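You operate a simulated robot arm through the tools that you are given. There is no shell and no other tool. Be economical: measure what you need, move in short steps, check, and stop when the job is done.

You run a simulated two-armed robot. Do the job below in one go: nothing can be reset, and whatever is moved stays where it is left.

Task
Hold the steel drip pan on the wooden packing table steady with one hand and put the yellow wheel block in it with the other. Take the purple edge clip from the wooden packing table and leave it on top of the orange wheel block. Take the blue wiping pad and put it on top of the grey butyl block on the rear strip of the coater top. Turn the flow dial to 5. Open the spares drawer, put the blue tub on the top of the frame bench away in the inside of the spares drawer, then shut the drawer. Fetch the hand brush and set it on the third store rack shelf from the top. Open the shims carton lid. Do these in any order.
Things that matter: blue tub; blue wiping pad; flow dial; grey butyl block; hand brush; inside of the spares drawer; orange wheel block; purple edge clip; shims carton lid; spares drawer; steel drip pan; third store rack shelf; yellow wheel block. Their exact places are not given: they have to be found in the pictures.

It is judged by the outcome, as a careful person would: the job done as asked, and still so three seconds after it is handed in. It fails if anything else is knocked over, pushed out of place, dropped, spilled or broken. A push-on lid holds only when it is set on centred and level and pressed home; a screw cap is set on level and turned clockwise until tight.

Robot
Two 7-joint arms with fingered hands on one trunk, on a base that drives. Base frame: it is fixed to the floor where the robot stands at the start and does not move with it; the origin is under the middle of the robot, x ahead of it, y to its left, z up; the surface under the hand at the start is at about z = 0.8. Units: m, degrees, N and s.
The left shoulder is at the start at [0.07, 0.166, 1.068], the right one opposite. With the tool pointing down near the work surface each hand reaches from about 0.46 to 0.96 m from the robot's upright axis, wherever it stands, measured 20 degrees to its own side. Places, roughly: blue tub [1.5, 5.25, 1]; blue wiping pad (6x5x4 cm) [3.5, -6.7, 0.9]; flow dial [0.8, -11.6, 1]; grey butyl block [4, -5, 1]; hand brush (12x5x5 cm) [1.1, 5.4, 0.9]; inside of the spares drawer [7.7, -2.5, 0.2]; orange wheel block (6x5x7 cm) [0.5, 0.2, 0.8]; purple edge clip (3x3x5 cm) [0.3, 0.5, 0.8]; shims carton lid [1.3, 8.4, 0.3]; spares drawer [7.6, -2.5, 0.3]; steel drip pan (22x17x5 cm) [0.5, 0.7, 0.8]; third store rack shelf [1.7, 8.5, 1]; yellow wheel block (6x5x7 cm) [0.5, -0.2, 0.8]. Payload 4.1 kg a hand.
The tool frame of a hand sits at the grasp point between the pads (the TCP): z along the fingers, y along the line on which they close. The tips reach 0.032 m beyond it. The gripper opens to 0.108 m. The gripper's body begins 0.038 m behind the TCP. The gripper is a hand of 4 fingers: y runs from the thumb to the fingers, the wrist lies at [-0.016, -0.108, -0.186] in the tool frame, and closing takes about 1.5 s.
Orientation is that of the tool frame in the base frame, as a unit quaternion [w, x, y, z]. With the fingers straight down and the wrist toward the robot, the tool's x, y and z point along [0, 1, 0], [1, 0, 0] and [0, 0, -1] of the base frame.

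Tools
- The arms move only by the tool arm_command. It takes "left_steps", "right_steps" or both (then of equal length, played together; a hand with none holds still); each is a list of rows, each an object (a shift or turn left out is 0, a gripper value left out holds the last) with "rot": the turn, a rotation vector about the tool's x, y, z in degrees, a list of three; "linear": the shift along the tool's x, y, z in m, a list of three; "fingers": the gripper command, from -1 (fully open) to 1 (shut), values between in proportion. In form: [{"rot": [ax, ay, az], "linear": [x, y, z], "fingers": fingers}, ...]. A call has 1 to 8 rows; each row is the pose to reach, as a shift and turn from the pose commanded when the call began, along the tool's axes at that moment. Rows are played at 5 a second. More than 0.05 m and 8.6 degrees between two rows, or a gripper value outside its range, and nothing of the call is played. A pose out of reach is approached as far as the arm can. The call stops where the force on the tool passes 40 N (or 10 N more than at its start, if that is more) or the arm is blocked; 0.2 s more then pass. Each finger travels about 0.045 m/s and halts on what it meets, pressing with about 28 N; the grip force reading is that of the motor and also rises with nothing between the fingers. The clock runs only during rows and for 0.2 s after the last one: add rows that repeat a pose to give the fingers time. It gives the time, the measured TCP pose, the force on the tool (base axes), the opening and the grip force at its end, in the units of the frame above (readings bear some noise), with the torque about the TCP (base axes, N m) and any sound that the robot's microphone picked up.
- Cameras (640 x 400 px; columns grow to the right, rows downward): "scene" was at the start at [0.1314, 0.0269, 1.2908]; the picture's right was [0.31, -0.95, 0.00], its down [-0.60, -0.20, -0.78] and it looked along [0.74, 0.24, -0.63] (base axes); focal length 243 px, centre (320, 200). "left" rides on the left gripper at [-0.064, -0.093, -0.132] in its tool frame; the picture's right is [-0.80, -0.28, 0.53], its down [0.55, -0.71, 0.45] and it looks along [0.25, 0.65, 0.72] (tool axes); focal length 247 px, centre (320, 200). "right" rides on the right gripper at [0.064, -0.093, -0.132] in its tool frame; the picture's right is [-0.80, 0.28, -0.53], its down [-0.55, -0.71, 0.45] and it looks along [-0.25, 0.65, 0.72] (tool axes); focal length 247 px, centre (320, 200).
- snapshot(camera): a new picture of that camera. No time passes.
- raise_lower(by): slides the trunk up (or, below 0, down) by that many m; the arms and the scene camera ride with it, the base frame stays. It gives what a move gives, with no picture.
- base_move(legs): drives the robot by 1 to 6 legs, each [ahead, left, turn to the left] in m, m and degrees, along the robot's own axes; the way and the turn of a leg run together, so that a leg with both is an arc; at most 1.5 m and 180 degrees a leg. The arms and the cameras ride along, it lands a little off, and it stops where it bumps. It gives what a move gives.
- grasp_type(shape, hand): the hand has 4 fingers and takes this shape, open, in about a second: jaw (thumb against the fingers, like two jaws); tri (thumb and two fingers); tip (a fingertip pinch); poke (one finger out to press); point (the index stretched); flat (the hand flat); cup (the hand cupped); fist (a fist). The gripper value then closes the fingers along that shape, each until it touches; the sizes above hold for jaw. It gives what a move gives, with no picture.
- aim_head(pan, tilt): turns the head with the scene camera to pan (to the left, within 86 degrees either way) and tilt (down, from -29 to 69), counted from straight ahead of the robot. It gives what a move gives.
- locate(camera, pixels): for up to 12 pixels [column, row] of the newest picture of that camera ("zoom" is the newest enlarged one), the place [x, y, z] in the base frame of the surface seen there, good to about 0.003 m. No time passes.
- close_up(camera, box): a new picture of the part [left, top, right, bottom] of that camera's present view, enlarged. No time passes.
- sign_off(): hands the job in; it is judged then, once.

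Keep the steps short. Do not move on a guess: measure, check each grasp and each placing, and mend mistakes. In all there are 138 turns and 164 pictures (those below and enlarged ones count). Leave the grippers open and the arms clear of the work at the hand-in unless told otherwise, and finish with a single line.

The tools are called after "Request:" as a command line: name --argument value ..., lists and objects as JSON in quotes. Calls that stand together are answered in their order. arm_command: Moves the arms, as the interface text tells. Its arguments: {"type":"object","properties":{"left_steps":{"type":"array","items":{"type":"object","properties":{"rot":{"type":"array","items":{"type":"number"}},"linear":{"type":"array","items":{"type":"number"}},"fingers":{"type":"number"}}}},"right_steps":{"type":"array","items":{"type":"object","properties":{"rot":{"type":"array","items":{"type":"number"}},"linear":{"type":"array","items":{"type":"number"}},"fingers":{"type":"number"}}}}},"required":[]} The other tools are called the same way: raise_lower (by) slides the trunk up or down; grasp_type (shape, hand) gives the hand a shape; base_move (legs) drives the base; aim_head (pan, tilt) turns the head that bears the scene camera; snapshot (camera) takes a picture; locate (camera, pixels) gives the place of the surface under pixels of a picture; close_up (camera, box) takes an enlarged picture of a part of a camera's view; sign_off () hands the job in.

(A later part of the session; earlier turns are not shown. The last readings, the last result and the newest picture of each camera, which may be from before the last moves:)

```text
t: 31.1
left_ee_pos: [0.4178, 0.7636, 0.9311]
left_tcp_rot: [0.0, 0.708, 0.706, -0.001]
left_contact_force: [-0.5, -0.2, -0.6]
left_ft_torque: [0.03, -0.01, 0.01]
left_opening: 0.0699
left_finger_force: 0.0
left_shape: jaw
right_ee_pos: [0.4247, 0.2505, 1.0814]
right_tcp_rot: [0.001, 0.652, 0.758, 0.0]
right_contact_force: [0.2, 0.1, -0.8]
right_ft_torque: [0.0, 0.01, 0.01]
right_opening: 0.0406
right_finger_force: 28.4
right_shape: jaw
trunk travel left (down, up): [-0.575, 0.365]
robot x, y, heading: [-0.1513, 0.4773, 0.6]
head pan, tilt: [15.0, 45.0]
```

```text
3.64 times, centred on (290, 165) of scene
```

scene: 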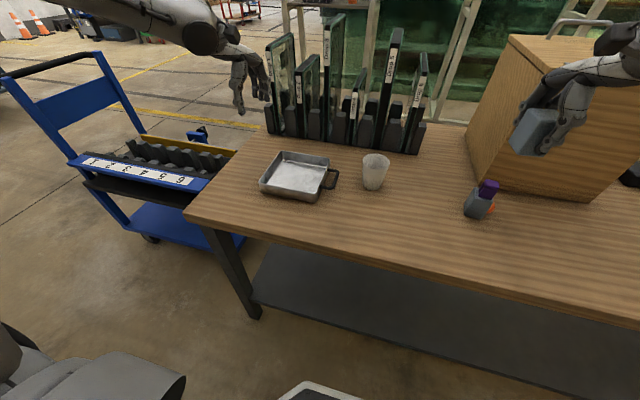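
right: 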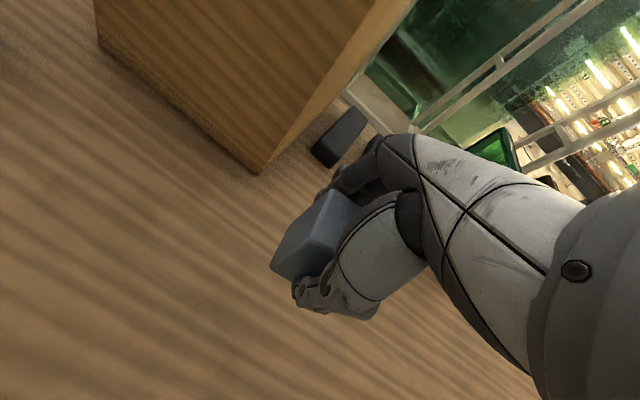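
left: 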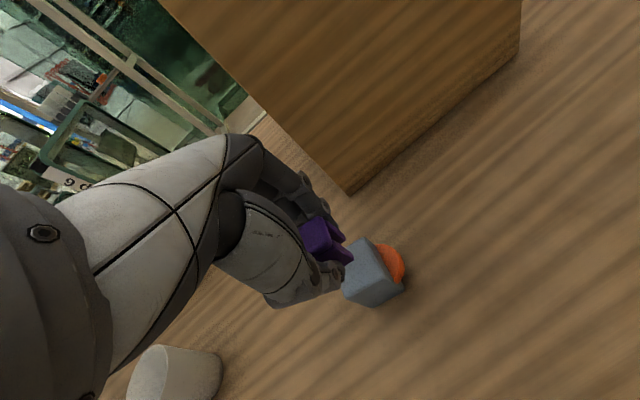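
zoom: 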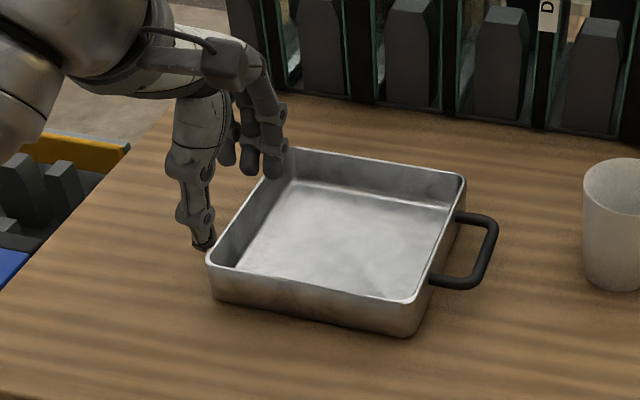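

Request:
arm_command --left_steps '[{"linear": [-0.006, 0, 0.04]}, {"linear": [-0.006, 0, 0.081]}, {"linear": [-0.006, 0, 0.081]}, {"linear": [-0.006, 0, 0.081], "fingers": 0.5}, {"linear": [-0.006, 0, 0.081], "fingers": 1}, {"linear": [-0.006, 0, 0.081], "fingers": 1}, {"linear": [-0.006, 0, 0.081], "fingers": 1}, {"linear": [-0.006, 0, 0.081], "fingers": 1}]'

Request:
close_up --camera "scene" --box '[210, 110, 370, 220]'

```text
t: 32.9
left_ee_pos: [0.4166, 0.7578, 0.8483]
left_tcp_rot: [0.0, 0.708, 0.707, -0.002]
left_contact_force: [-0.6, -0.3, -0.1]
left_ft_torque: [-0.01, -0.02, -0.09]
left_opening: 0.0
left_finger_force: 28.3
left_shape: jaw
right_ee_pos: [0.4255, 0.2507, 1.0809]
right_tcp_rot: [0.0, 0.652, 0.758, 0.0]
right_contact_force: [0.6, 0.7, -1.6]
right_ft_torque: [0.03, -0.01, 0.0]
right_opening: 0.0408
right_finger_force: 27.8
right_shape: jaw
trunk travel left (down, up): [-0.575, 0.365]
robot x, y, heading: [-0.1547, 0.4831, 0.7]
head pan, tilt: [15.0, 45.0]
```

```text
3.64 times, centred on (290, 165) of scene
```

zoom: 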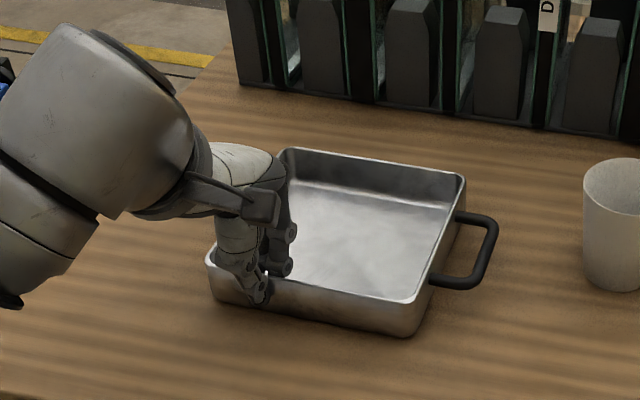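

The left hand holds the pan's wall. The right hand brings the block toward the pan, staying high over the cup.

Request:
arm_command --right_steps '[{"linear": [0.042, 0.016, 0], "rot": [0, 0, -4]}, {"linear": [0.084, 0.032, 0], "rot": [0, 0, -8]}, {"linear": [0.126, 0.048, 0], "rot": [0, 0, -12]}, {"linear": [0.168, 0.064, 0], "rot": [0, 0, -16]}, {"linear": [0.21, 0.08, 0], "rot": [0, 0, -20]}, {"linear": [0.252, 0.096, 0], "rot": [0, 0, -24]}, {"linear": [0.294, 0.112, 0], "rot": [0, 0, -28]}, {"linear": [0.336, 0.1275, 0], "rot": [0, 0, -31]}]'

Request:
snapshot --camera "scene"

```text
t: 34.7
left_ee_pos: [0.4189, 0.7592, 0.8477]
left_tcp_rot: [0.002, 0.708, 0.707, -0.001]
left_contact_force: [1.1, -0.2, 0.6]
left_ft_torque: [-0.01, 0.01, -0.09]
left_opening: 0.0
left_finger_force: 28.4
left_shape: jaw
right_ee_pos: [0.501, 0.6031, 1.079]
right_tcp_rot: [0.001, 0.425, 0.905, -0.001]
right_contact_force: [-0.3, 0.5, -0.4]
right_ft_torque: [-0.03, 0.0, 0.01]
right_opening: 0.0408
right_finger_force: 28.4
right_shape: jaw
trunk travel left (down, up): [-0.575, 0.365]
robot x, y, heading: [-0.1561, 0.4805, 0.5]
head pan, tilt: [15.0, 45.0]
```

```text
133 pictures are left
```

scene: 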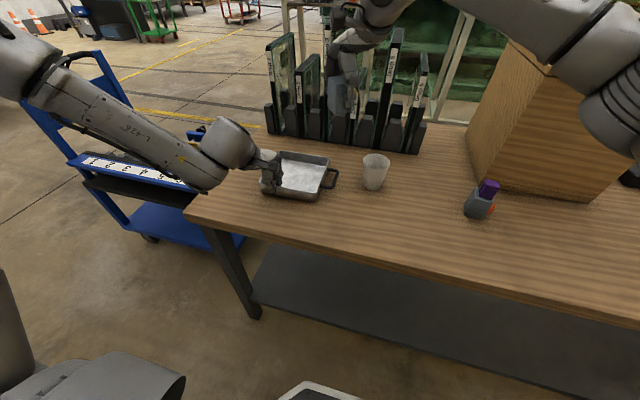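

Request:
arm_command --right_steps '[{"linear": [0.026, 0.037, 0]}, {"linear": [0.0516, 0.074, 0]}, {"linear": [0.0516, 0.074, 0.04]}, {"linear": [0.0516, 0.074, 0.08]}, {"linear": [0.0516, 0.074, 0.12]}, {"linear": [0.0516, 0.074, 0.155]}, {"linear": [0.0516, 0.074, 0.155]}]'

Request:
close_up --camera "scene" --box '[210, 90, 370, 210]'

Request:
snapshot --camera "right"

```text
t: 36.3
left_ee_pos: [0.4186, 0.7581, 0.8481]
left_tcp_rot: [0.0, 0.707, 0.707, -0.002]
left_contact_force: [0.1, 0.4, 0.7]
left_ft_torque: [0.01, 0.03, -0.01]
left_opening: 0.0
left_finger_force: 28.1
left_shape: jaw
right_ee_pos: [0.5264, 0.6864, 0.9282]
right_tcp_rot: [0.0, 0.426, 0.905, 0.0]
right_contact_force: [-0.3, -0.5, -1.0]
right_ft_torque: [0.01, -0.01, -0.02]
right_opening: 0.0408
right_finger_force: 28.0
right_shape: jaw
trunk travel left (down, up): [-0.575, 0.365]
robot x, y, heading: [-0.1574, 0.4789, 0.7]
head pan, tilt: [15.0, 45.0]
```

```text
3.33 times, centred on (290, 150) of scene
```

zoom: 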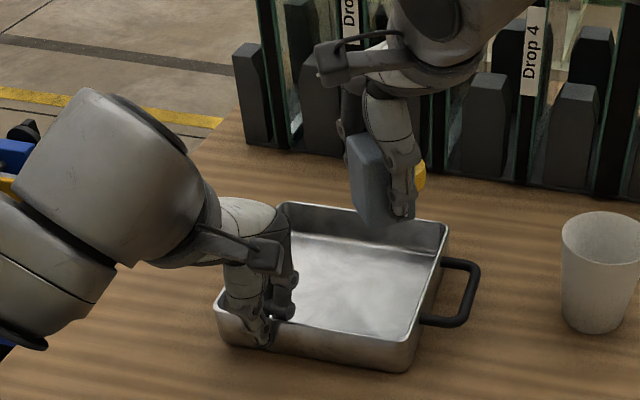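

```text
131 pictures are left
```

right: 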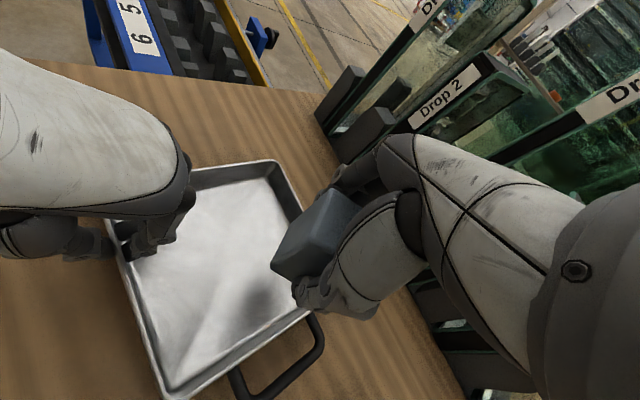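

Request:
arm_command --right_steps '[{"linear": [0.012, 0, 0.025]}, {"linear": [0.012, 0, 0.05]}, {"linear": [0.012, 0, 0.07]}, {"linear": [0.012, 0, 0.075]}, {"linear": [0.012, 0, 0.078]}, {"linear": [0.012, 0, 0.08]}, {"linear": [0.012, 0, 0.082]}]'

Request:
close_up --camera "scene" --box '[210, 90, 370, 210]'

```text
t: 37.9
left_ee_pos: [0.4192, 0.7577, 0.849]
left_tcp_rot: [0.0, 0.707, 0.707, -0.001]
left_contact_force: [1.2, -0.5, -3.7]
left_ft_torque: [-0.05, -0.05, 0.01]
left_opening: 0.0001
left_finger_force: 28.1
left_shape: jaw
right_ee_pos: [0.5173, 0.697, 0.8452]
right_tcp_rot: [0.001, 0.426, 0.904, 0.002]
right_contact_force: [1.4, -1.4, 10.0]
right_ft_torque: [-0.04, 0.05, 0.03]
right_opening: 0.0409
right_finger_force: 27.2
right_shape: jaw
trunk travel left (down, up): [-0.575, 0.365]
robot x, y, heading: [-0.1584, 0.4777, 0.6]
head pan, tilt: [15.0, 45.0]
```

```text
3.33 times, centred on (290, 150) of scene
```

zoom: 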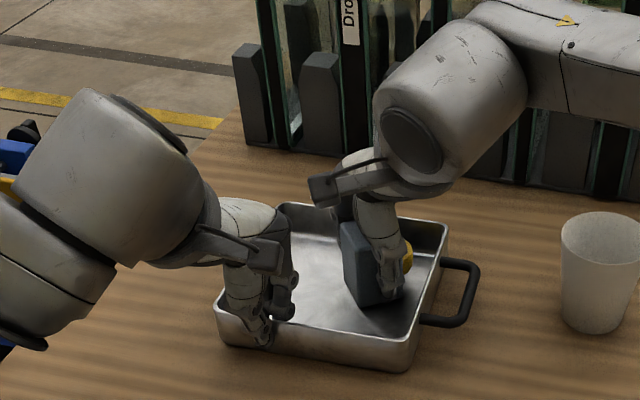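

The block stands on the pan floor (10 N). The right hand opens and rises.

Request:
arm_command --right_steps '[{"linear": [0, 0, -0.002], "fingers": 0}, {"linear": [0, 0, -0.002], "fingers": -0.3}, {"linear": [0, 0, -0.002], "fingers": -0.3}, {"linear": [0, 0, -0.002], "fingers": -0.3}, {"linear": [0, 0, -0.04]}, {"linear": [0, 0, -0.08]}, {"linear": [0, 0, -0.12]}, {"linear": [0, 0, -0.16]}]'

Request:
close_up --camera "scene" --box '[210, 90, 370, 210]'

```text
t: 39.7
left_ee_pos: [0.4181, 0.7573, 0.8488]
left_tcp_rot: [0.001, 0.708, 0.707, 0.0]
left_contact_force: [-0.3, -0.6, 0.5]
left_ft_torque: [-0.01, -0.03, -0.02]
left_opening: 0.0
left_finger_force: 27.9
left_shape: jaw
right_ee_pos: [0.5227, 0.6965, 1.0045]
right_tcp_rot: [-0.001, 0.426, 0.904, 0.0]
right_contact_force: [-0.9, 0.7, -0.1]
right_ft_torque: [-0.02, 0.0, -0.01]
right_opening: 0.07
right_finger_force: 0.1
right_shape: jaw
trunk travel left (down, up): [-0.575, 0.365]
robot x, y, heading: [-0.156, 0.4797, 0.2]
head pan, tilt: [15.0, 45.0]
```

```text
3.33 times, centred on (290, 150) of scene
```

zoom: 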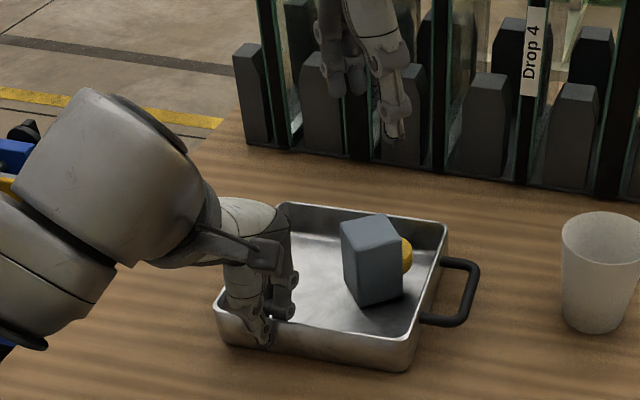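

The block is in the pan. Now the left hand lets go and rises; the right hand withdraws.

Request:
arm_command --left_steps '[{"fingers": 0}, {"fingers": -0.3}, {"fingers": -0.3}, {"fingers": -0.3}, {"linear": [0, 0, -0.04]}, {"linear": [0, 0, -0.08]}, {"linear": [0, 0, -0.12]}, {"linear": [0, 0, -0.16]}]' --right_steps '[{"linear": [0, -0.01, -0.03]}, {"linear": [0, -0.03, -0.06]}, {"linear": [0, -0.06, -0.07]}, {"linear": [-0.01, -0.1, -0.07]}, {"linear": [-0.02, -0.14, -0.07]}, {"linear": [-0.05, -0.16, -0.07]}, {"linear": [-0.08, -0.18, -0.07]}, {"linear": [-0.11, -0.2, -0.07]}]'

Request:
snapshot --camera "scene"

```text
t: 41.5
left_ee_pos: [0.4161, 0.7583, 1.0112]
left_tcp_rot: [0.0, 0.708, 0.707, 0.001]
left_contact_force: [-0.7, 0.7, 0.1]
left_ft_torque: [0.02, -0.04, 0.02]
left_opening: 0.0697
left_finger_force: 0.0
left_shape: jaw
right_ee_pos: [0.4331, 0.4843, 1.0769]
right_tcp_rot: [0.0, 0.427, 0.904, 0.001]
right_contact_force: [-0.5, -0.2, 0.6]
right_ft_torque: [0.04, -0.02, 0.01]
right_opening: 0.0699
right_finger_force: 0.0
right_shape: jaw
trunk travel left (down, up): [-0.575, 0.365]
robot x, y, heading: [-0.1567, 0.4787, 0.3]
head pan, tilt: [15.0, 45.0]
```

```text
128 pictures are left
```

scene: 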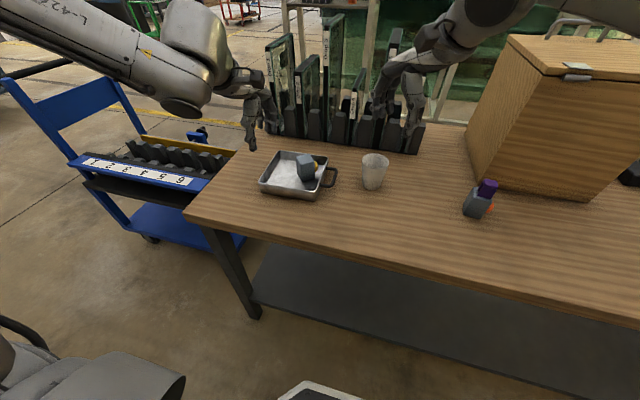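

The table jobs are done. I'll back away and look left along the way to the frame bench.

Request:
base_move --legs '[[-0.45, 0, 0]]'

Request:
aim_head --pan 75 --tilt 15

Request:
snapshot --camera "scene"

```text
t: 43.5
left_ee_pos: [0.2046, 0.7612, 1.0074]
left_tcp_rot: [0.0, 0.706, 0.708, -0.002]
left_contact_force: [0.3, 0.2, 0.2]
left_ft_torque: [0.0, 0.01, 0.0]
left_opening: 0.0699
left_finger_force: 0.1
left_shape: jaw
right_ee_pos: [0.2225, 0.487, 1.0711]
right_tcp_rot: [-0.001, 0.425, 0.905, -0.001]
right_contact_force: [-0.2, 1.2, -0.3]
right_ft_torque: [-0.02, 0.03, 0.0]
right_opening: 0.0698
right_finger_force: 0.0
right_shape: jaw
trunk travel left (down, up): [-0.575, 0.365]
robot x, y, heading: [-0.3727, 0.4743, 0.8]
head pan, tilt: [15.0, 45.0]
stopped in leg 1: the robot was blocked; the commanded pose is now the measured one
```

```text
t: 44.8
left_ee_pos: [0.2018, 0.761, 1.0091]
left_tcp_rot: [0.0, 0.706, 0.708, -0.001]
left_contact_force: [0.4, -0.9, -0.5]
left_ft_torque: [-0.02, 0.0, 0.02]
left_opening: 0.0699
left_finger_force: 0.1
left_shape: jaw
right_ee_pos: [0.2197, 0.4843, 1.0731]
right_tcp_rot: [-0.001, 0.425, 0.905, -0.001]
right_contact_force: [0.7, 0.2, -0.4]
right_ft_torque: [0.01, -0.06, 0.01]
right_opening: 0.0698
right_finger_force: 0.1
right_shape: jaw
trunk travel left (down, up): [-0.575, 0.365]
robot x, y, heading: [-0.3719, 0.4806, 0.9]
head pan, tilt: [75.0, 15.0]
```

```text
127 pictures are left
```

scene: 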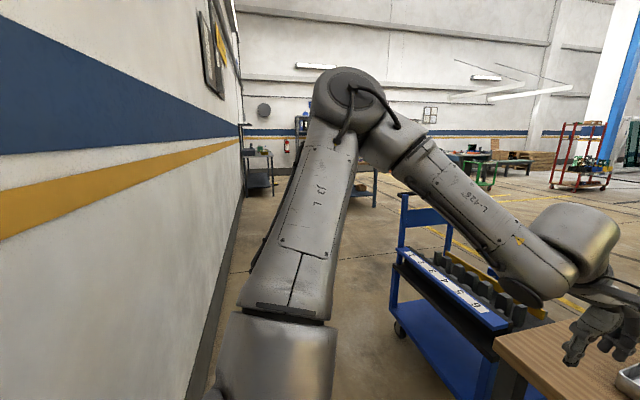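

There is a wall close behind. I'll measure the cart and the corridor.

Request:
locate --camera "scene" --pixels '[[404, 206], [398, 300], [401, 332], [446, 210], [470, 380], [215, 350], [240, 220], [265, 165], [370, 180], [495, 320], [410, 262]]'

Request:
close_up --camera "scene" --box '[220, 90, 460, 240]'

```text
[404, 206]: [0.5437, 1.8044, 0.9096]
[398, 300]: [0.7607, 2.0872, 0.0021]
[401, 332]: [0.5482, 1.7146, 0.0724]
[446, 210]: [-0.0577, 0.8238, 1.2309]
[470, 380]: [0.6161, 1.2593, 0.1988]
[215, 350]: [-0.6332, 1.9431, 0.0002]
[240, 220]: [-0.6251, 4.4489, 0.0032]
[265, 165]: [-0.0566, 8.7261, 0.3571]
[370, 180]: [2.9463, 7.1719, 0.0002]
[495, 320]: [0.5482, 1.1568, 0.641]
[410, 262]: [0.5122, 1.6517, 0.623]
```

```text
2.67 times, centred on (340, 165) of scene
```

zoom: 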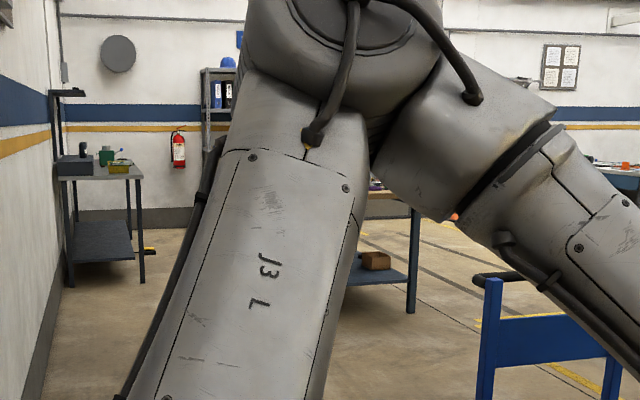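

Corridor: wall at x≈−0.63, cart from x≈0.51. I'll strafe left along x≈−0.25 to y≈3.

Request:
base_move --legs '[[0.1, 0, 0], [0, 1.3, 0], [0, 1.2, 0]]'

Request:
aim_head --pan 50 --tilt 15

Request:
snapshot --camera "scene"

```text
t: 58.0
left_ee_pos: [0.2454, 3.3181, 1.008]
left_tcp_rot: [0.0, 0.702, 0.712, -0.001]
left_contact_force: [-1.1, 0.0, -0.1]
left_ft_torque: [0.0, -0.02, -0.03]
left_opening: 0.07
left_finger_force: 0.0
left_shape: jaw
right_ee_pos: [0.2664, 3.0437, 1.0744]
right_tcp_rot: [-0.001, 0.42, 0.907, -0.001]
right_contact_force: [-0.1, 0.3, -0.5]
right_ft_torque: [0.01, -0.03, 0.02]
right_opening: 0.07
right_finger_force: 0.1
right_shape: jaw
trunk travel left (down, up): [-0.575, 0.365]
robot x, y, heading: [-0.326, 3.027, 1.4]
head pan, tilt: [75.0, 15.0]
```

```text
t: 58.9
left_ee_pos: [0.2459, 3.3177, 1.0095]
left_tcp_rot: [0.0, 0.702, 0.712, -0.001]
left_contact_force: [-0.3, -0.4, 0.2]
left_ft_torque: [-0.02, 0.0, 0.0]
left_opening: 0.0702
left_finger_force: 0.0
left_shape: jaw
right_ee_pos: [0.2671, 3.0449, 1.074]
right_tcp_rot: [0.0, 0.421, 0.907, -0.001]
right_contact_force: [0.3, -0.4, -0.6]
right_ft_torque: [0.01, 0.02, 0.01]
right_opening: 0.0699
right_finger_force: 0.1
right_shape: jaw
trunk travel left (down, up): [-0.575, 0.365]
robot x, y, heading: [-0.3244, 3.0293, 1.3]
head pan, tilt: [50.0, 15.0]
```

```text
125 pictures are left
```

scene: 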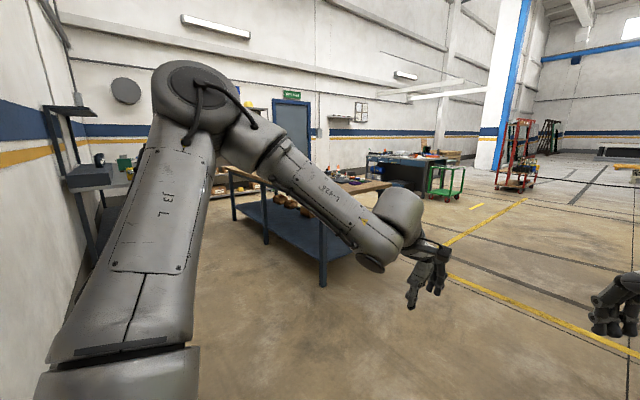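

The bench with blue legs lies ahead to the left. I'll drive forward, then turn to face it (+y).

Request:
base_move --legs '[[1.4, 0, 0], [0, 0, 88]]'

Request:
aim_head --pan 0 --tilt 20

Request:
snapshot --camera "scene"

```text
t: 69.7
left_ee_pos: [0.8049, 3.6311, 1.0093]
left_tcp_rot: [0.001, 0.003, 1.0, 0.0]
left_contact_force: [-0.1, 0.2, -0.3]
left_ft_torque: [0.01, 0.01, 0.0]
left_opening: 0.0698
left_finger_force: 0.0
left_shape: jaw
right_ee_pos: [1.08, 3.6479, 1.0739]
right_tcp_rot: [0.0, -0.335, 0.942, -0.001]
right_contact_force: [0.2, -1.0, -0.5]
right_ft_torque: [0.0, -0.01, 0.02]
right_opening: 0.0696
right_finger_force: 0.0
right_shape: jaw
trunk travel left (down, up): [-0.575, 0.365]
robot x, y, heading: [1.084, 3.0549, 90.5]
head pan, tilt: [50.0, 15.0]
```

```text
t: 70.9
left_ee_pos: [0.8043, 3.6324, 1.0098]
left_tcp_rot: [0.001, 0.004, 1.0, -0.001]
left_contact_force: [-0.3, -0.4, -0.6]
left_ft_torque: [0.03, 0.02, -0.03]
left_opening: 0.07
left_finger_force: 0.2
left_shape: jaw
right_ee_pos: [1.0809, 3.6484, 1.0736]
right_tcp_rot: [0.001, -0.334, 0.942, -0.001]
right_contact_force: [-0.3, 0.3, 1.3]
right_ft_torque: [0.04, 0.01, 0.01]
right_opening: 0.0699
right_finger_force: 0.0
right_shape: jaw
trunk travel left (down, up): [-0.575, 0.365]
robot x, y, heading: [1.083, 3.0562, 90.0]
head pan, tilt: [0.0, 20.0]
```

```text
124 pictures are left
```

scene: 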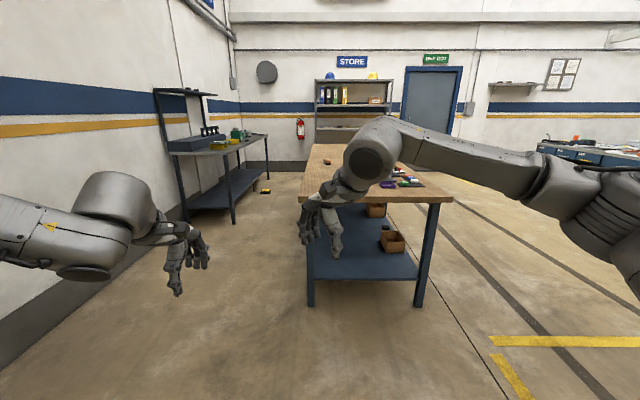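

Request:
close_up --camera "scene" --box '[290, 130, 460, 220]'

Request:
locate --camera "scene" --pixels '[[303, 195], [452, 197], [312, 148], [327, 161], [388, 183], [410, 182], [235, 220], [265, 160], [320, 108], [390, 110]]'

Request:
close_up --camera "scene" --box '[300, 60, 400, 150]'

```text
3.76 times, centred on (375, 175) of scene
```

zoom: 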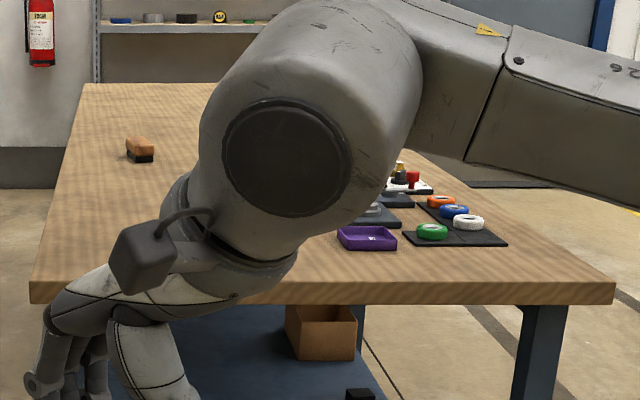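

```text
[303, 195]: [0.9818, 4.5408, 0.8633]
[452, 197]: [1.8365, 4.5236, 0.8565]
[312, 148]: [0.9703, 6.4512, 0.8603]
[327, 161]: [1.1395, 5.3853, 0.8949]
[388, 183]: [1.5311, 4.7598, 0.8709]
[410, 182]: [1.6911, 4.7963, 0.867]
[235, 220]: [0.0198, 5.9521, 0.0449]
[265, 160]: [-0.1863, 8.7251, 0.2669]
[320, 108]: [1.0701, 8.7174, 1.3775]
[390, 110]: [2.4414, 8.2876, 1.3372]
```

```text
4.44 times, centred on (350, 105) of scene
```

zoom: 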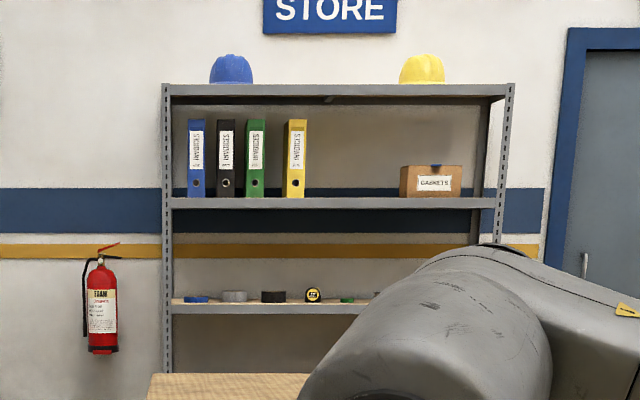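

The bench top is at z≈0.86, the brush at (1.14, 5.39) near the left edge. The store rack's third shelf (with tapes) is behind. I'll raise the trunk and come in along the bench's left side.

Request:
raise_lower --by 0.1

Request:
base_move --legs '[[0, 0.64, 0], [0.85, 0, 0], [0, 0, -90]]'

Request:
aim_head --pan 50 --tilt 30

Request:
snapshot --camera "scene"

```text
t: 72.2
left_ee_pos: [0.8041, 3.633, 1.1084]
left_tcp_rot: [0.0, 0.004, 1.0, -0.001]
left_contact_force: [0.3, -0.4, 0.0]
left_ft_torque: [-0.02, 0.0, 0.0]
left_opening: 0.0697
left_finger_force: 0.0
left_shape: jaw
right_ee_pos: [1.0789, 3.6477, 1.1727]
right_tcp_rot: [0.0, -0.335, 0.942, -0.001]
right_contact_force: [0.9, -0.9, -0.1]
right_ft_torque: [0.01, 0.02, -0.03]
right_opening: 0.0699
right_finger_force: 0.0
right_shape: jaw
trunk travel left (down, up): [-0.675, 0.265]
robot x, y, heading: [1.0813, 3.057, 90.2]
head pan, tilt: [0.0, 20.0]
```

```text
t: 83.6
left_ee_pos: [1.0557, 4.1581, 1.1091]
left_tcp_rot: [0.0, 0.723, 0.691, -0.002]
left_contact_force: [0.0, -0.4, 0.3]
left_ft_torque: [0.0, 0.04, -0.02]
left_opening: 0.07
left_finger_force: 0.0
left_shape: jaw
right_ee_pos: [1.0604, 3.883, 1.1744]
right_tcp_rot: [0.0, 0.446, 0.895, -0.001]
right_contact_force: [0.6, 0.8, 1.0]
right_ft_torque: [0.02, 0.0, 0.0]
right_opening: 0.0697
right_finger_force: 0.1
right_shape: jaw
trunk travel left (down, up): [-0.675, 0.265]
robot x, y, heading: [0.4721, 3.9, -2.2]
head pan, tilt: [0.0, 20.0]
```

```text
t: 84.8
left_ee_pos: [1.0558, 4.1589, 1.1098]
left_tcp_rot: [0.0, 0.723, 0.691, -0.001]
left_contact_force: [0.5, -0.4, 0.2]
left_ft_torque: [0.0, 0.01, -0.04]
left_opening: 0.0699
left_finger_force: 0.0
left_shape: jaw
right_ee_pos: [1.0596, 3.8819, 1.1737]
right_tcp_rot: [0.0, 0.445, 0.895, 0.0]
right_contact_force: [-0.2, -0.7, -0.1]
right_ft_torque: [0.01, 0.0, -0.02]
right_opening: 0.0697
right_finger_force: 0.2
right_shape: jaw
trunk travel left (down, up): [-0.675, 0.265]
robot x, y, heading: [0.4641, 3.9029, -1.7]
head pan, tilt: [50.0, 30.0]
```

```text
121 pictures are left
```

scene: 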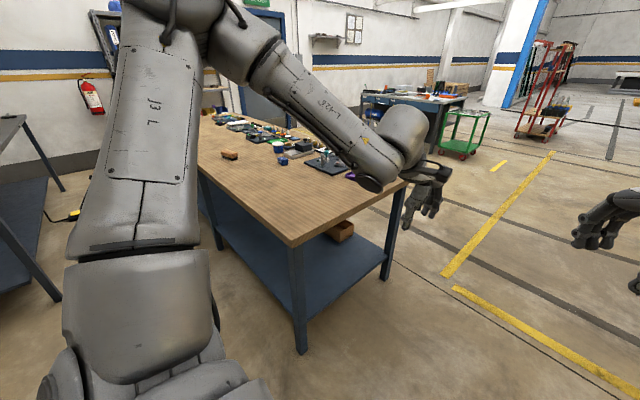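

Request:
base_move --legs '[[0, 0, 1.7], [0, 1.2, 0]]'

Request:
aim_head --pan 5 --tilt 42

Request:
snapshot --camera "scene"

```text
t: 91.2
left_ee_pos: [1.0559, 5.3624, 1.1086]
left_tcp_rot: [0.0, 0.714, 0.7, -0.001]
left_contact_force: [-0.2, 0.3, 0.0]
left_ft_torque: [0.02, -0.01, -0.03]
left_opening: 0.0703
left_finger_force: 0.0
left_shape: jaw
right_ee_pos: [1.0686, 5.0869, 1.1729]
right_tcp_rot: [0.0, 0.435, 0.9, 0.0]
right_contact_force: [-0.8, 0.5, 0.7]
right_ft_torque: [-0.01, -0.03, 0.0]
right_opening: 0.0699
right_finger_force: 0.0
right_shape: jaw
trunk travel left (down, up): [-0.675, 0.265]
robot x, y, heading: [0.4787, 5.0889, -0.5]
head pan, tilt: [50.0, 30.0]
```

```text
t: 92.3
left_ee_pos: [1.0578, 5.3627, 1.1095]
left_tcp_rot: [0.0, 0.714, 0.7, -0.002]
left_contact_force: [0.5, -0.6, -0.2]
left_ft_torque: [-0.01, -0.03, -0.03]
left_opening: 0.0699
left_finger_force: 0.0
left_shape: jaw
right_ee_pos: [1.07, 5.0869, 1.1731]
right_tcp_rot: [0.0, 0.435, 0.9, -0.001]
right_contact_force: [-0.2, -0.1, -0.1]
right_ft_torque: [0.03, 0.01, 0.0]
right_opening: 0.0699
right_finger_force: 0.0
right_shape: jaw
trunk travel left (down, up): [-0.675, 0.265]
robot x, y, heading: [0.476, 5.0901, -0.7]
head pan, tilt: [5.0, 42.0]
```

```text
120 pictures are left
```

scene: 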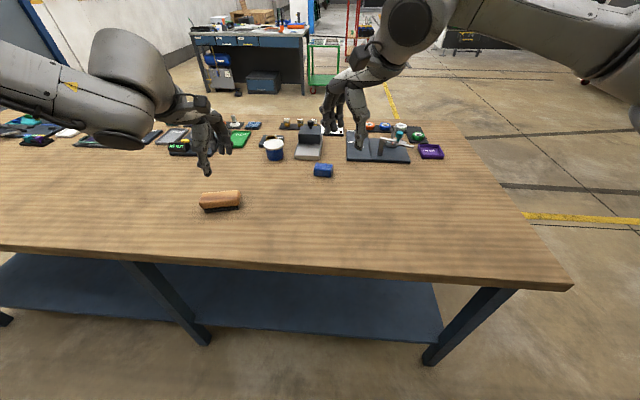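

Request:
close_up --camera "scene" --box '[190, 110, 350, 220]'

Request:
locate --camera "zoom" --pixels '[[38, 340], [38, 318], [208, 310], [208, 335], [205, 350], [340, 150], [535, 220], [500, 215], [560, 218], [125, 325], [125, 365], [530, 245]]'

```text
3.64 times, centred on (270, 165) of scene
```

zoom: 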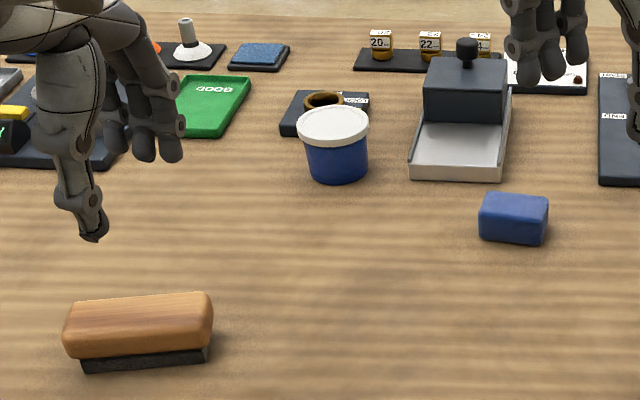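

```text
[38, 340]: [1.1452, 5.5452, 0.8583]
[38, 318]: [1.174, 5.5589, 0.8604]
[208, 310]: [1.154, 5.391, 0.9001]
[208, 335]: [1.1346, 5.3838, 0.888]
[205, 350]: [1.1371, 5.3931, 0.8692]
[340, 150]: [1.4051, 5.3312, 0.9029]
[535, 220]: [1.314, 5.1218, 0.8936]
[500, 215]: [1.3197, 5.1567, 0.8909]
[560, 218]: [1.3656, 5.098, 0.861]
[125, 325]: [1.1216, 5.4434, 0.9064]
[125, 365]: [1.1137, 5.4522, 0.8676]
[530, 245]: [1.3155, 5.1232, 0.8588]
```

The blue tub with a white lid is at about (1.42, 5.33), and the brush is nearer. I'll measure the brush's top edges and the tub.

Request:
locate --camera "zoom" --pixels '[[75, 310], [75, 335], [203, 298], [205, 325], [140, 302], [140, 335], [90, 350], [305, 130], [366, 130], [335, 112], [335, 140], [338, 178]]'

```text
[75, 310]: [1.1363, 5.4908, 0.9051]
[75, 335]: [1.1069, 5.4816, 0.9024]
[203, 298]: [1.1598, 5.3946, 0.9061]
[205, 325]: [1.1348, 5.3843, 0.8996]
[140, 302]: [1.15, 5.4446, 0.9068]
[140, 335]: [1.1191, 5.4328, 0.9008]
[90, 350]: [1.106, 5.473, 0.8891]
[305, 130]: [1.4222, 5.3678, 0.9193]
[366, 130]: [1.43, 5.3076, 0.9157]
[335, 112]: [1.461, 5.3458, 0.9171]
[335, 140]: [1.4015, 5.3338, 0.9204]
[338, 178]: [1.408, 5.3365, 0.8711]
```

Brush centre (1.135, 5.4385), turned +14°, top 0.906. The left hand goes above it, opening.

Request:
arm_command --left_steps '[{"linear": [0.019, 0.019, 0.02], "rot": [0, 0, -4], "fingers": -1}, {"linear": [0.038, 0.038, 0.04], "rot": [0, 0, -8], "fingers": -1}, {"linear": [0.057, 0.057, 0.07], "rot": [0, 0, -12], "fingers": -1}, {"linear": [0.077, 0.0755, 0.1], "rot": [0, 0, -15], "fingers": -1}, {"linear": [0.077, 0.0755, 0.13], "rot": [0, 0, -15], "fingers": -1}, {"linear": [0.077, 0.0755, 0.13], "rot": [0, 0, -15], "fingers": -1}]'

Request:
snapshot --camera "left"

Request:
close_up --camera "scene" --box '[170, 110, 330, 220]'

```text
t: 93.7
left_ee_pos: [1.1313, 5.4365, 0.9789]
left_tcp_rot: [0.0, 0.617, 0.787, -0.001]
left_contact_force: [0.3, 0.1, 0.0]
left_ft_torque: [0.0, -0.01, 0.02]
left_opening: 0.1075
left_finger_force: 0.1
left_shape: jaw
right_ee_pos: [1.0685, 5.0864, 1.1735]
right_tcp_rot: [-0.001, 0.435, 0.9, 0.0]
right_contact_force: [-0.7, -0.5, 0.5]
right_ft_torque: [-0.02, 0.0, 0.01]
right_opening: 0.0697
right_finger_force: 0.0
right_shape: jaw
trunk travel left (down, up): [-0.675, 0.265]
robot x, y, heading: [0.4782, 5.0901, -0.6]
head pan, tilt: [5.0, 42.0]
```

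```text
118 pictures are left
```

left: 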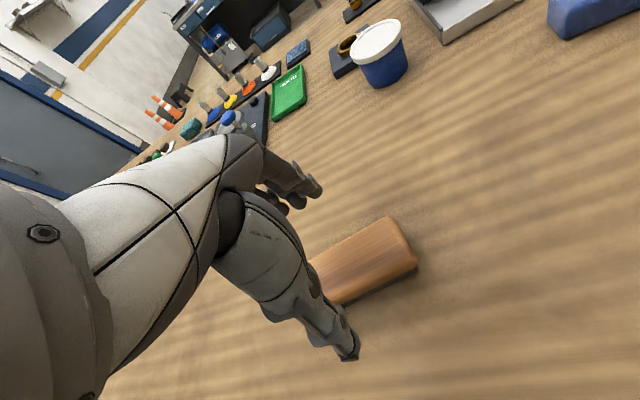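

```text
3.64 times, centred on (250, 165) of scene
```

zoom: 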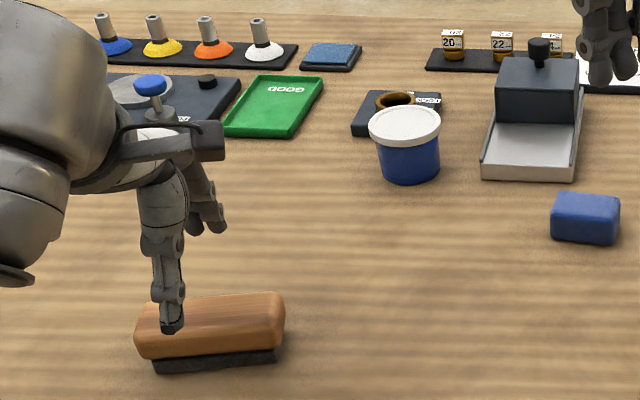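

Request:
arm_command --left_steps '[{"linear": [0, 0.003, 0.04]}, {"linear": [0, 0.003, 0.081]}, {"linear": [0, 0.003, 0.081]}, {"linear": [0, 0.003, 0.081], "fingers": 1}, {"linear": [0, 0.003, 0.081], "fingers": 1}, {"linear": [0, 0.003, 0.081], "fingers": 1}, {"linear": [0, 0.003, 0.081], "fingers": 1}, {"linear": [0, 0.003, 0.081], "fingers": 1}]'

Request:
arm_command --left_steps '[{}, {}, {"linear": [0, 0, -0.03]}, {"linear": [0, 0, -0.07]}, {"linear": [0, 0, -0.11]}, {"linear": [0, 0, -0.15]}, {"linear": [0, -0.03, -0.18]}, {"linear": [0, -0.03, -0.18]}]'

Request:
snapshot --camera "left"

```text
t: 95.5
left_ee_pos: [1.1078, 5.4515, 0.9262]
left_tcp_rot: [0.0, 0.616, 0.788, -0.002]
left_contact_force: [-0.1, -0.3, 0.2]
left_ft_torque: [-0.01, 0.02, -0.01]
left_opening: 0.0455
left_finger_force: 28.3
left_shape: jaw
left hand out of reach, approached as far as the arm can: row 1, 2, 3, 4, 5, 6, 7, 8
right_ee_pos: [1.0689, 5.0875, 1.1731]
right_tcp_rot: [0.0, 0.436, 0.9, -0.001]
right_contact_force: [0.2, 0.2, 0.7]
right_ft_torque: [0.01, 0.02, 0.01]
right_opening: 0.0696
right_finger_force: 0.0
right_shape: jaw
trunk travel left (down, up): [-0.675, 0.265]
robot x, y, heading: [0.4776, 5.0906, -0.6]
head pan, tilt: [5.0, 42.0]
```

```text
t: 97.3
left_ee_pos: [1.0796, 5.4433, 1.1107]
left_tcp_rot: [0.0, 0.617, 0.787, -0.002]
left_contact_force: [0.6, 0.9, -0.5]
left_ft_torque: [0.0, 0.02, 0.01]
left_opening: 0.0453
left_finger_force: 28.6
left_shape: jaw
right_ee_pos: [1.0704, 5.0881, 1.1722]
right_tcp_rot: [-0.002, 0.436, 0.9, -0.002]
right_contact_force: [0.7, -0.9, -0.5]
right_ft_torque: [0.02, -0.01, 0.01]
right_opening: 0.0698
right_finger_force: 0.1
right_shape: jaw
trunk travel left (down, up): [-0.675, 0.265]
robot x, y, heading: [0.478, 5.0901, -0.4]
head pan, tilt: [5.0, 42.0]
```

```text
116 pictures are left
```

left: 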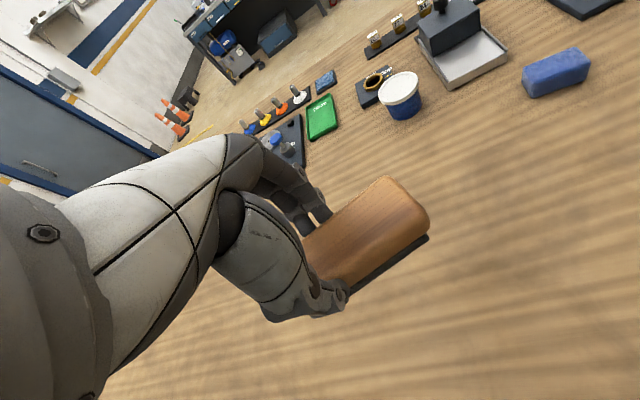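

The brush is held (0.045 m open). For the tub, I'll first lift the left hand a bit, lower the trunk, and move the base to (0.68, 5.5).

Request:
arm_command --left_steps '[{"linear": [0, -0.02, -0.04]}, {"linear": [0, -0.04, -0.08]}, {"linear": [0, -0.05, -0.12]}]' --right_steps '[{"linear": [0, -0.02, -0.02], "fingers": -1}, {"linear": [0, -0.05, -0.05], "fingers": -1}, {"linear": [0, -0.06, -0.07], "fingers": -1}]'

Request:
base_move --legs '[[0, 0.42, 0], [0.17, 0, 0]]'

Request:
raise_lower --by -0.06

Request:
aim_head --pan -20 --tilt 45

Request:
snapshot --camera "scene"

```text
t: 98.1
left_ee_pos: [1.029, 5.4348, 1.233]
left_tcp_rot: [0.0, 0.616, 0.788, -0.003]
left_contact_force: [-0.5, -0.6, -0.9]
left_ft_torque: [0.02, 0.03, -0.02]
left_opening: 0.0453
left_finger_force: 28.6
left_shape: jaw
right_ee_pos: [1.0201, 5.0498, 1.2451]
right_tcp_rot: [-0.001, 0.435, 0.9, -0.001]
right_contact_force: [-0.2, 0.5, 0.1]
right_ft_torque: [-0.02, 0.01, -0.01]
right_opening: 0.1077
right_finger_force: 0.0
right_shape: jaw
trunk travel left (down, up): [-0.675, 0.265]
robot x, y, heading: [0.4804, 5.0945, -0.4]
head pan, tilt: [5.0, 42.0]
```

```text
t: 101.8
left_ee_pos: [1.202, 5.8573, 1.2344]
left_tcp_rot: [0.001, 0.62, 0.785, 0.0]
left_contact_force: [0.2, 0.1, 0.0]
left_ft_torque: [0.0, 0.03, 0.01]
left_opening: 0.0452
left_finger_force: 27.9
left_shape: jaw
right_ee_pos: [1.1929, 5.4726, 1.2462]
right_tcp_rot: [0.0, 0.438, 0.899, 0.0]
right_contact_force: [0.1, 0.4, 0.1]
right_ft_torque: [0.01, -0.02, 0.0]
right_opening: 0.1078
right_finger_force: 0.0
right_shape: jaw
trunk travel left (down, up): [-0.675, 0.265]
robot x, y, heading: [0.6529, 5.5196, -1.1]
head pan, tilt: [5.0, 42.0]
```

```text
t: 102.8
left_ee_pos: [1.2035, 5.8571, 1.1751]
left_tcp_rot: [0.0, 0.62, 0.785, -0.001]
left_contact_force: [-0.7, -0.3, -1.6]
left_ft_torque: [0.04, 0.01, -0.01]
left_opening: 0.0452
left_finger_force: 27.9
left_shape: jaw
right_ee_pos: [1.194, 5.4739, 1.1865]
right_tcp_rot: [0.001, 0.438, 0.899, 0.0]
right_contact_force: [-0.3, -0.4, -0.1]
right_ft_torque: [0.02, -0.02, -0.01]
right_opening: 0.1078
right_finger_force: 0.0
right_shape: jaw
trunk travel left (down, up): [-0.615, 0.325]
robot x, y, heading: [0.6519, 5.5208, -1.0]
head pan, tilt: [5.0, 42.0]
```

```text
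t: 103.7
left_ee_pos: [1.2023, 5.8569, 1.1737]
left_tcp_rot: [0.0, 0.62, 0.784, -0.001]
left_contact_force: [-0.2, 0.3, -1.2]
left_ft_torque: [0.04, 0.02, -0.01]
left_opening: 0.0454
left_finger_force: 28.6
left_shape: jaw
right_ee_pos: [1.194, 5.4729, 1.1864]
right_tcp_rot: [0.0, 0.439, 0.899, -0.001]
right_contact_force: [0.6, -0.3, -0.5]
right_ft_torque: [-0.02, 0.01, 0.02]
right_opening: 0.1077
right_finger_force: 0.1
right_shape: jaw
trunk travel left (down, up): [-0.615, 0.325]
robot x, y, heading: [0.6504, 5.5196, -0.9]
head pan, tilt: [-20.0, 45.0]
```

```text
115 pictures are left
```

scene: 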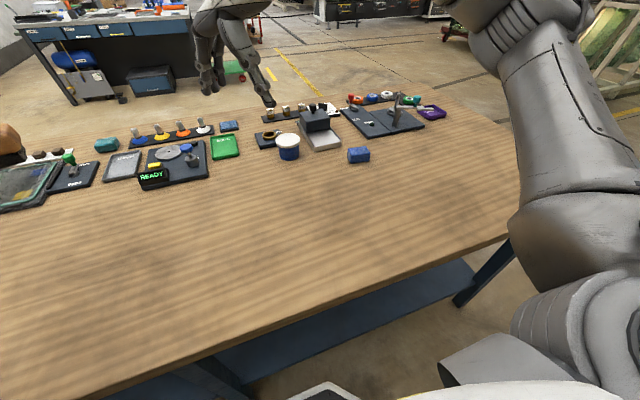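

Request:
close_up --camera "scene" --box '[230, 90, 390, 190]'

Request:
locate --camera "zoom" --pixels '[[187, 190], [275, 195], [231, 178], [231, 205], [232, 273], [150, 170], [145, 195], [120, 215], [292, 230], [330, 240], [285, 200], [270, 270]]'

```text
4.00 times, centred on (310, 140) of scene
```

zoom: 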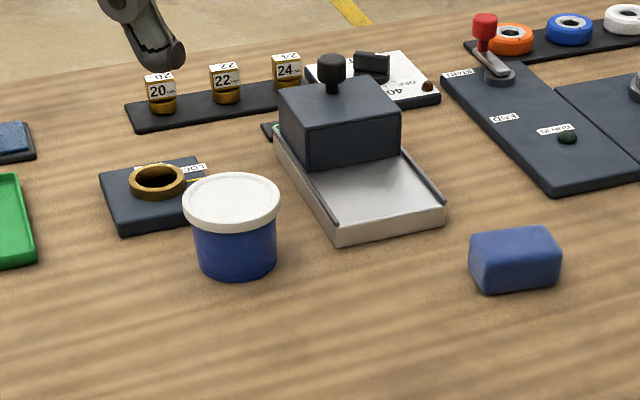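

```text
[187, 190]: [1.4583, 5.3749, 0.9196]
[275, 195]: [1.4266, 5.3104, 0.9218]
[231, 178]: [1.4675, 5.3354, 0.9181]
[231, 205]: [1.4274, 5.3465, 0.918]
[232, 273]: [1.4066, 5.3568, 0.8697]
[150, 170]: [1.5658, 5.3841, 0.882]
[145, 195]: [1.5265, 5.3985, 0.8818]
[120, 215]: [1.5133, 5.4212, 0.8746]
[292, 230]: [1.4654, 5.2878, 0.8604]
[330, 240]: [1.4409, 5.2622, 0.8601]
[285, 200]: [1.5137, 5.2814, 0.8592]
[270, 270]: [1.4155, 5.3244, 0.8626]
```

Tub lid centre ≈ (1.440, 5.342), top 0.92. The ring board behind starts at x≈1.505 and is 0.88 high. The right hand goes above the tub.

Request:
arm_command --right_steps '[{"linear": [-0.0317, 0.014, 0.023], "rot": [0, 0, 2.3]}, {"linear": [-0.0634, 0.028, 0.046], "rot": [0, 0, 4.6]}, {"linear": [-0.095, 0.042, 0.069], "rot": [0, 0, 6.9]}, {"linear": [-0.1267, 0.056, 0.092], "rot": [0, 0, 9.2]}, {"linear": [-0.1584, 0.07, 0.115], "rot": [0, 0, 11.5]}, {"linear": [-0.19, 0.084, 0.138], "rot": [0, 0, 13.8]}, {"linear": [-0.2217, 0.098, 0.161], "rot": [0, 0, 16]}, {"linear": [-0.2534, 0.1118, 0.186], "rot": [0, 0, 18]}]'

Request:
snapshot --camera "right"

Request:
close_up --camera "scene" --box '[230, 70, 390, 190]'

```text
t: 105.5
left_ee_pos: [1.2051, 5.8572, 1.1724]
left_tcp_rot: [0.0, 0.62, 0.785, -0.002]
left_contact_force: [-0.2, 0.5, -0.8]
left_ft_torque: [0.03, 0.04, -0.03]
left_opening: 0.0455
left_finger_force: 27.6
left_shape: jaw
right_ee_pos: [1.4382, 5.3388, 0.998]
right_tcp_rot: [0.0, 0.574, 0.819, -0.001]
right_contact_force: [-0.3, -0.7, -0.1]
right_ft_torque: [0.02, 0.0, 0.02]
right_opening: 0.1075
right_finger_force: 0.1
right_shape: jaw
trunk travel left (down, up): [-0.615, 0.325]
robot x, y, heading: [0.6505, 5.5176, -0.8]
head pan, tilt: [-20.0, 45.0]
```

```text
113 pictures are left
```

right: 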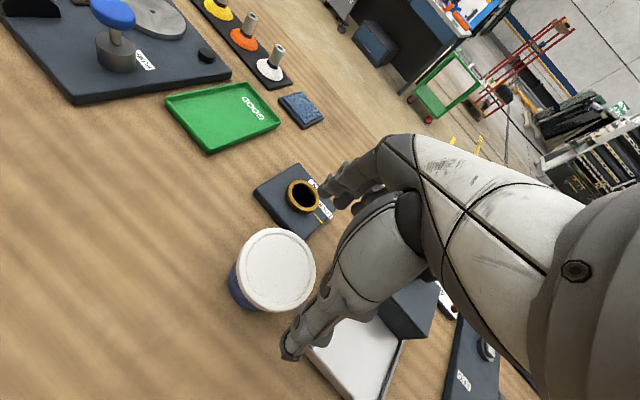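

```text
3.33 times, centred on (310, 130) of scene
```

zoom: 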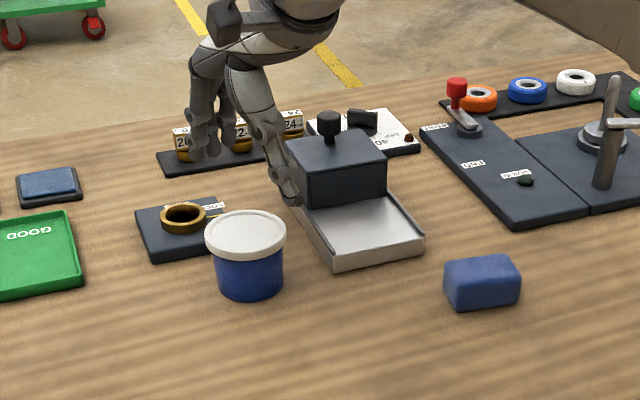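

Request:
locate --camera "right" --pixels '[[274, 268], [240, 268], [312, 268], [275, 232], [270, 308], [290, 206], [340, 350]]'

```text
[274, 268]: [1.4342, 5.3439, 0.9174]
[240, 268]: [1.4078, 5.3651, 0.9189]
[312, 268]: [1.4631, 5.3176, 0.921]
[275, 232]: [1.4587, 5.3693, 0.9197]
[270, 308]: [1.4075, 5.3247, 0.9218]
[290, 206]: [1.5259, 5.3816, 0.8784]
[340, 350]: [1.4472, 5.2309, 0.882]
```

Request:
arm_command --right_steps '[{"linear": [0.0054, 0, 0.03]}, {"linear": [0.0054, 0, 0.06]}, {"linear": [0.0054, 0, 0.083]}, {"linear": [0.0054, 0, 0.083]}, {"linear": [0.0054, 0, 0.083], "fingers": 1}, {"linear": [0.0054, 0, 0.083], "fingers": 1}, {"linear": [0.0054, 0, 0.083], "fingers": 1}, {"linear": [0.0054, 0, 0.083], "fingers": 1}]'

Request:
snapshot --camera "right"

```text
t: 107.3
left_ee_pos: [1.2038, 5.8573, 1.1744]
left_tcp_rot: [0.0, 0.62, 0.785, -0.001]
left_contact_force: [0.5, -0.4, -1.6]
left_ft_torque: [0.0, 0.0, -0.03]
left_opening: 0.0451
left_finger_force: 28.0
left_shape: jaw
right_ee_pos: [1.4361, 5.3455, 0.9136]
right_tcp_rot: [0.0, 0.574, 0.819, -0.001]
right_contact_force: [-0.9, -0.7, 1.0]
right_ft_torque: [0.03, -0.04, 0.02]
right_opening: 0.061
right_finger_force: 27.9
right_shape: jaw
trunk travel left (down, up): [-0.615, 0.325]
robot x, y, heading: [0.6518, 5.5197, -1.1]
head pan, tilt: [-20.0, 45.0]
```

```text
111 pictures are left
```

right: 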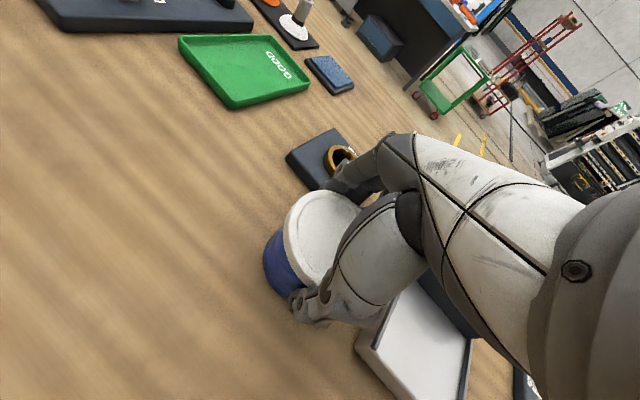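

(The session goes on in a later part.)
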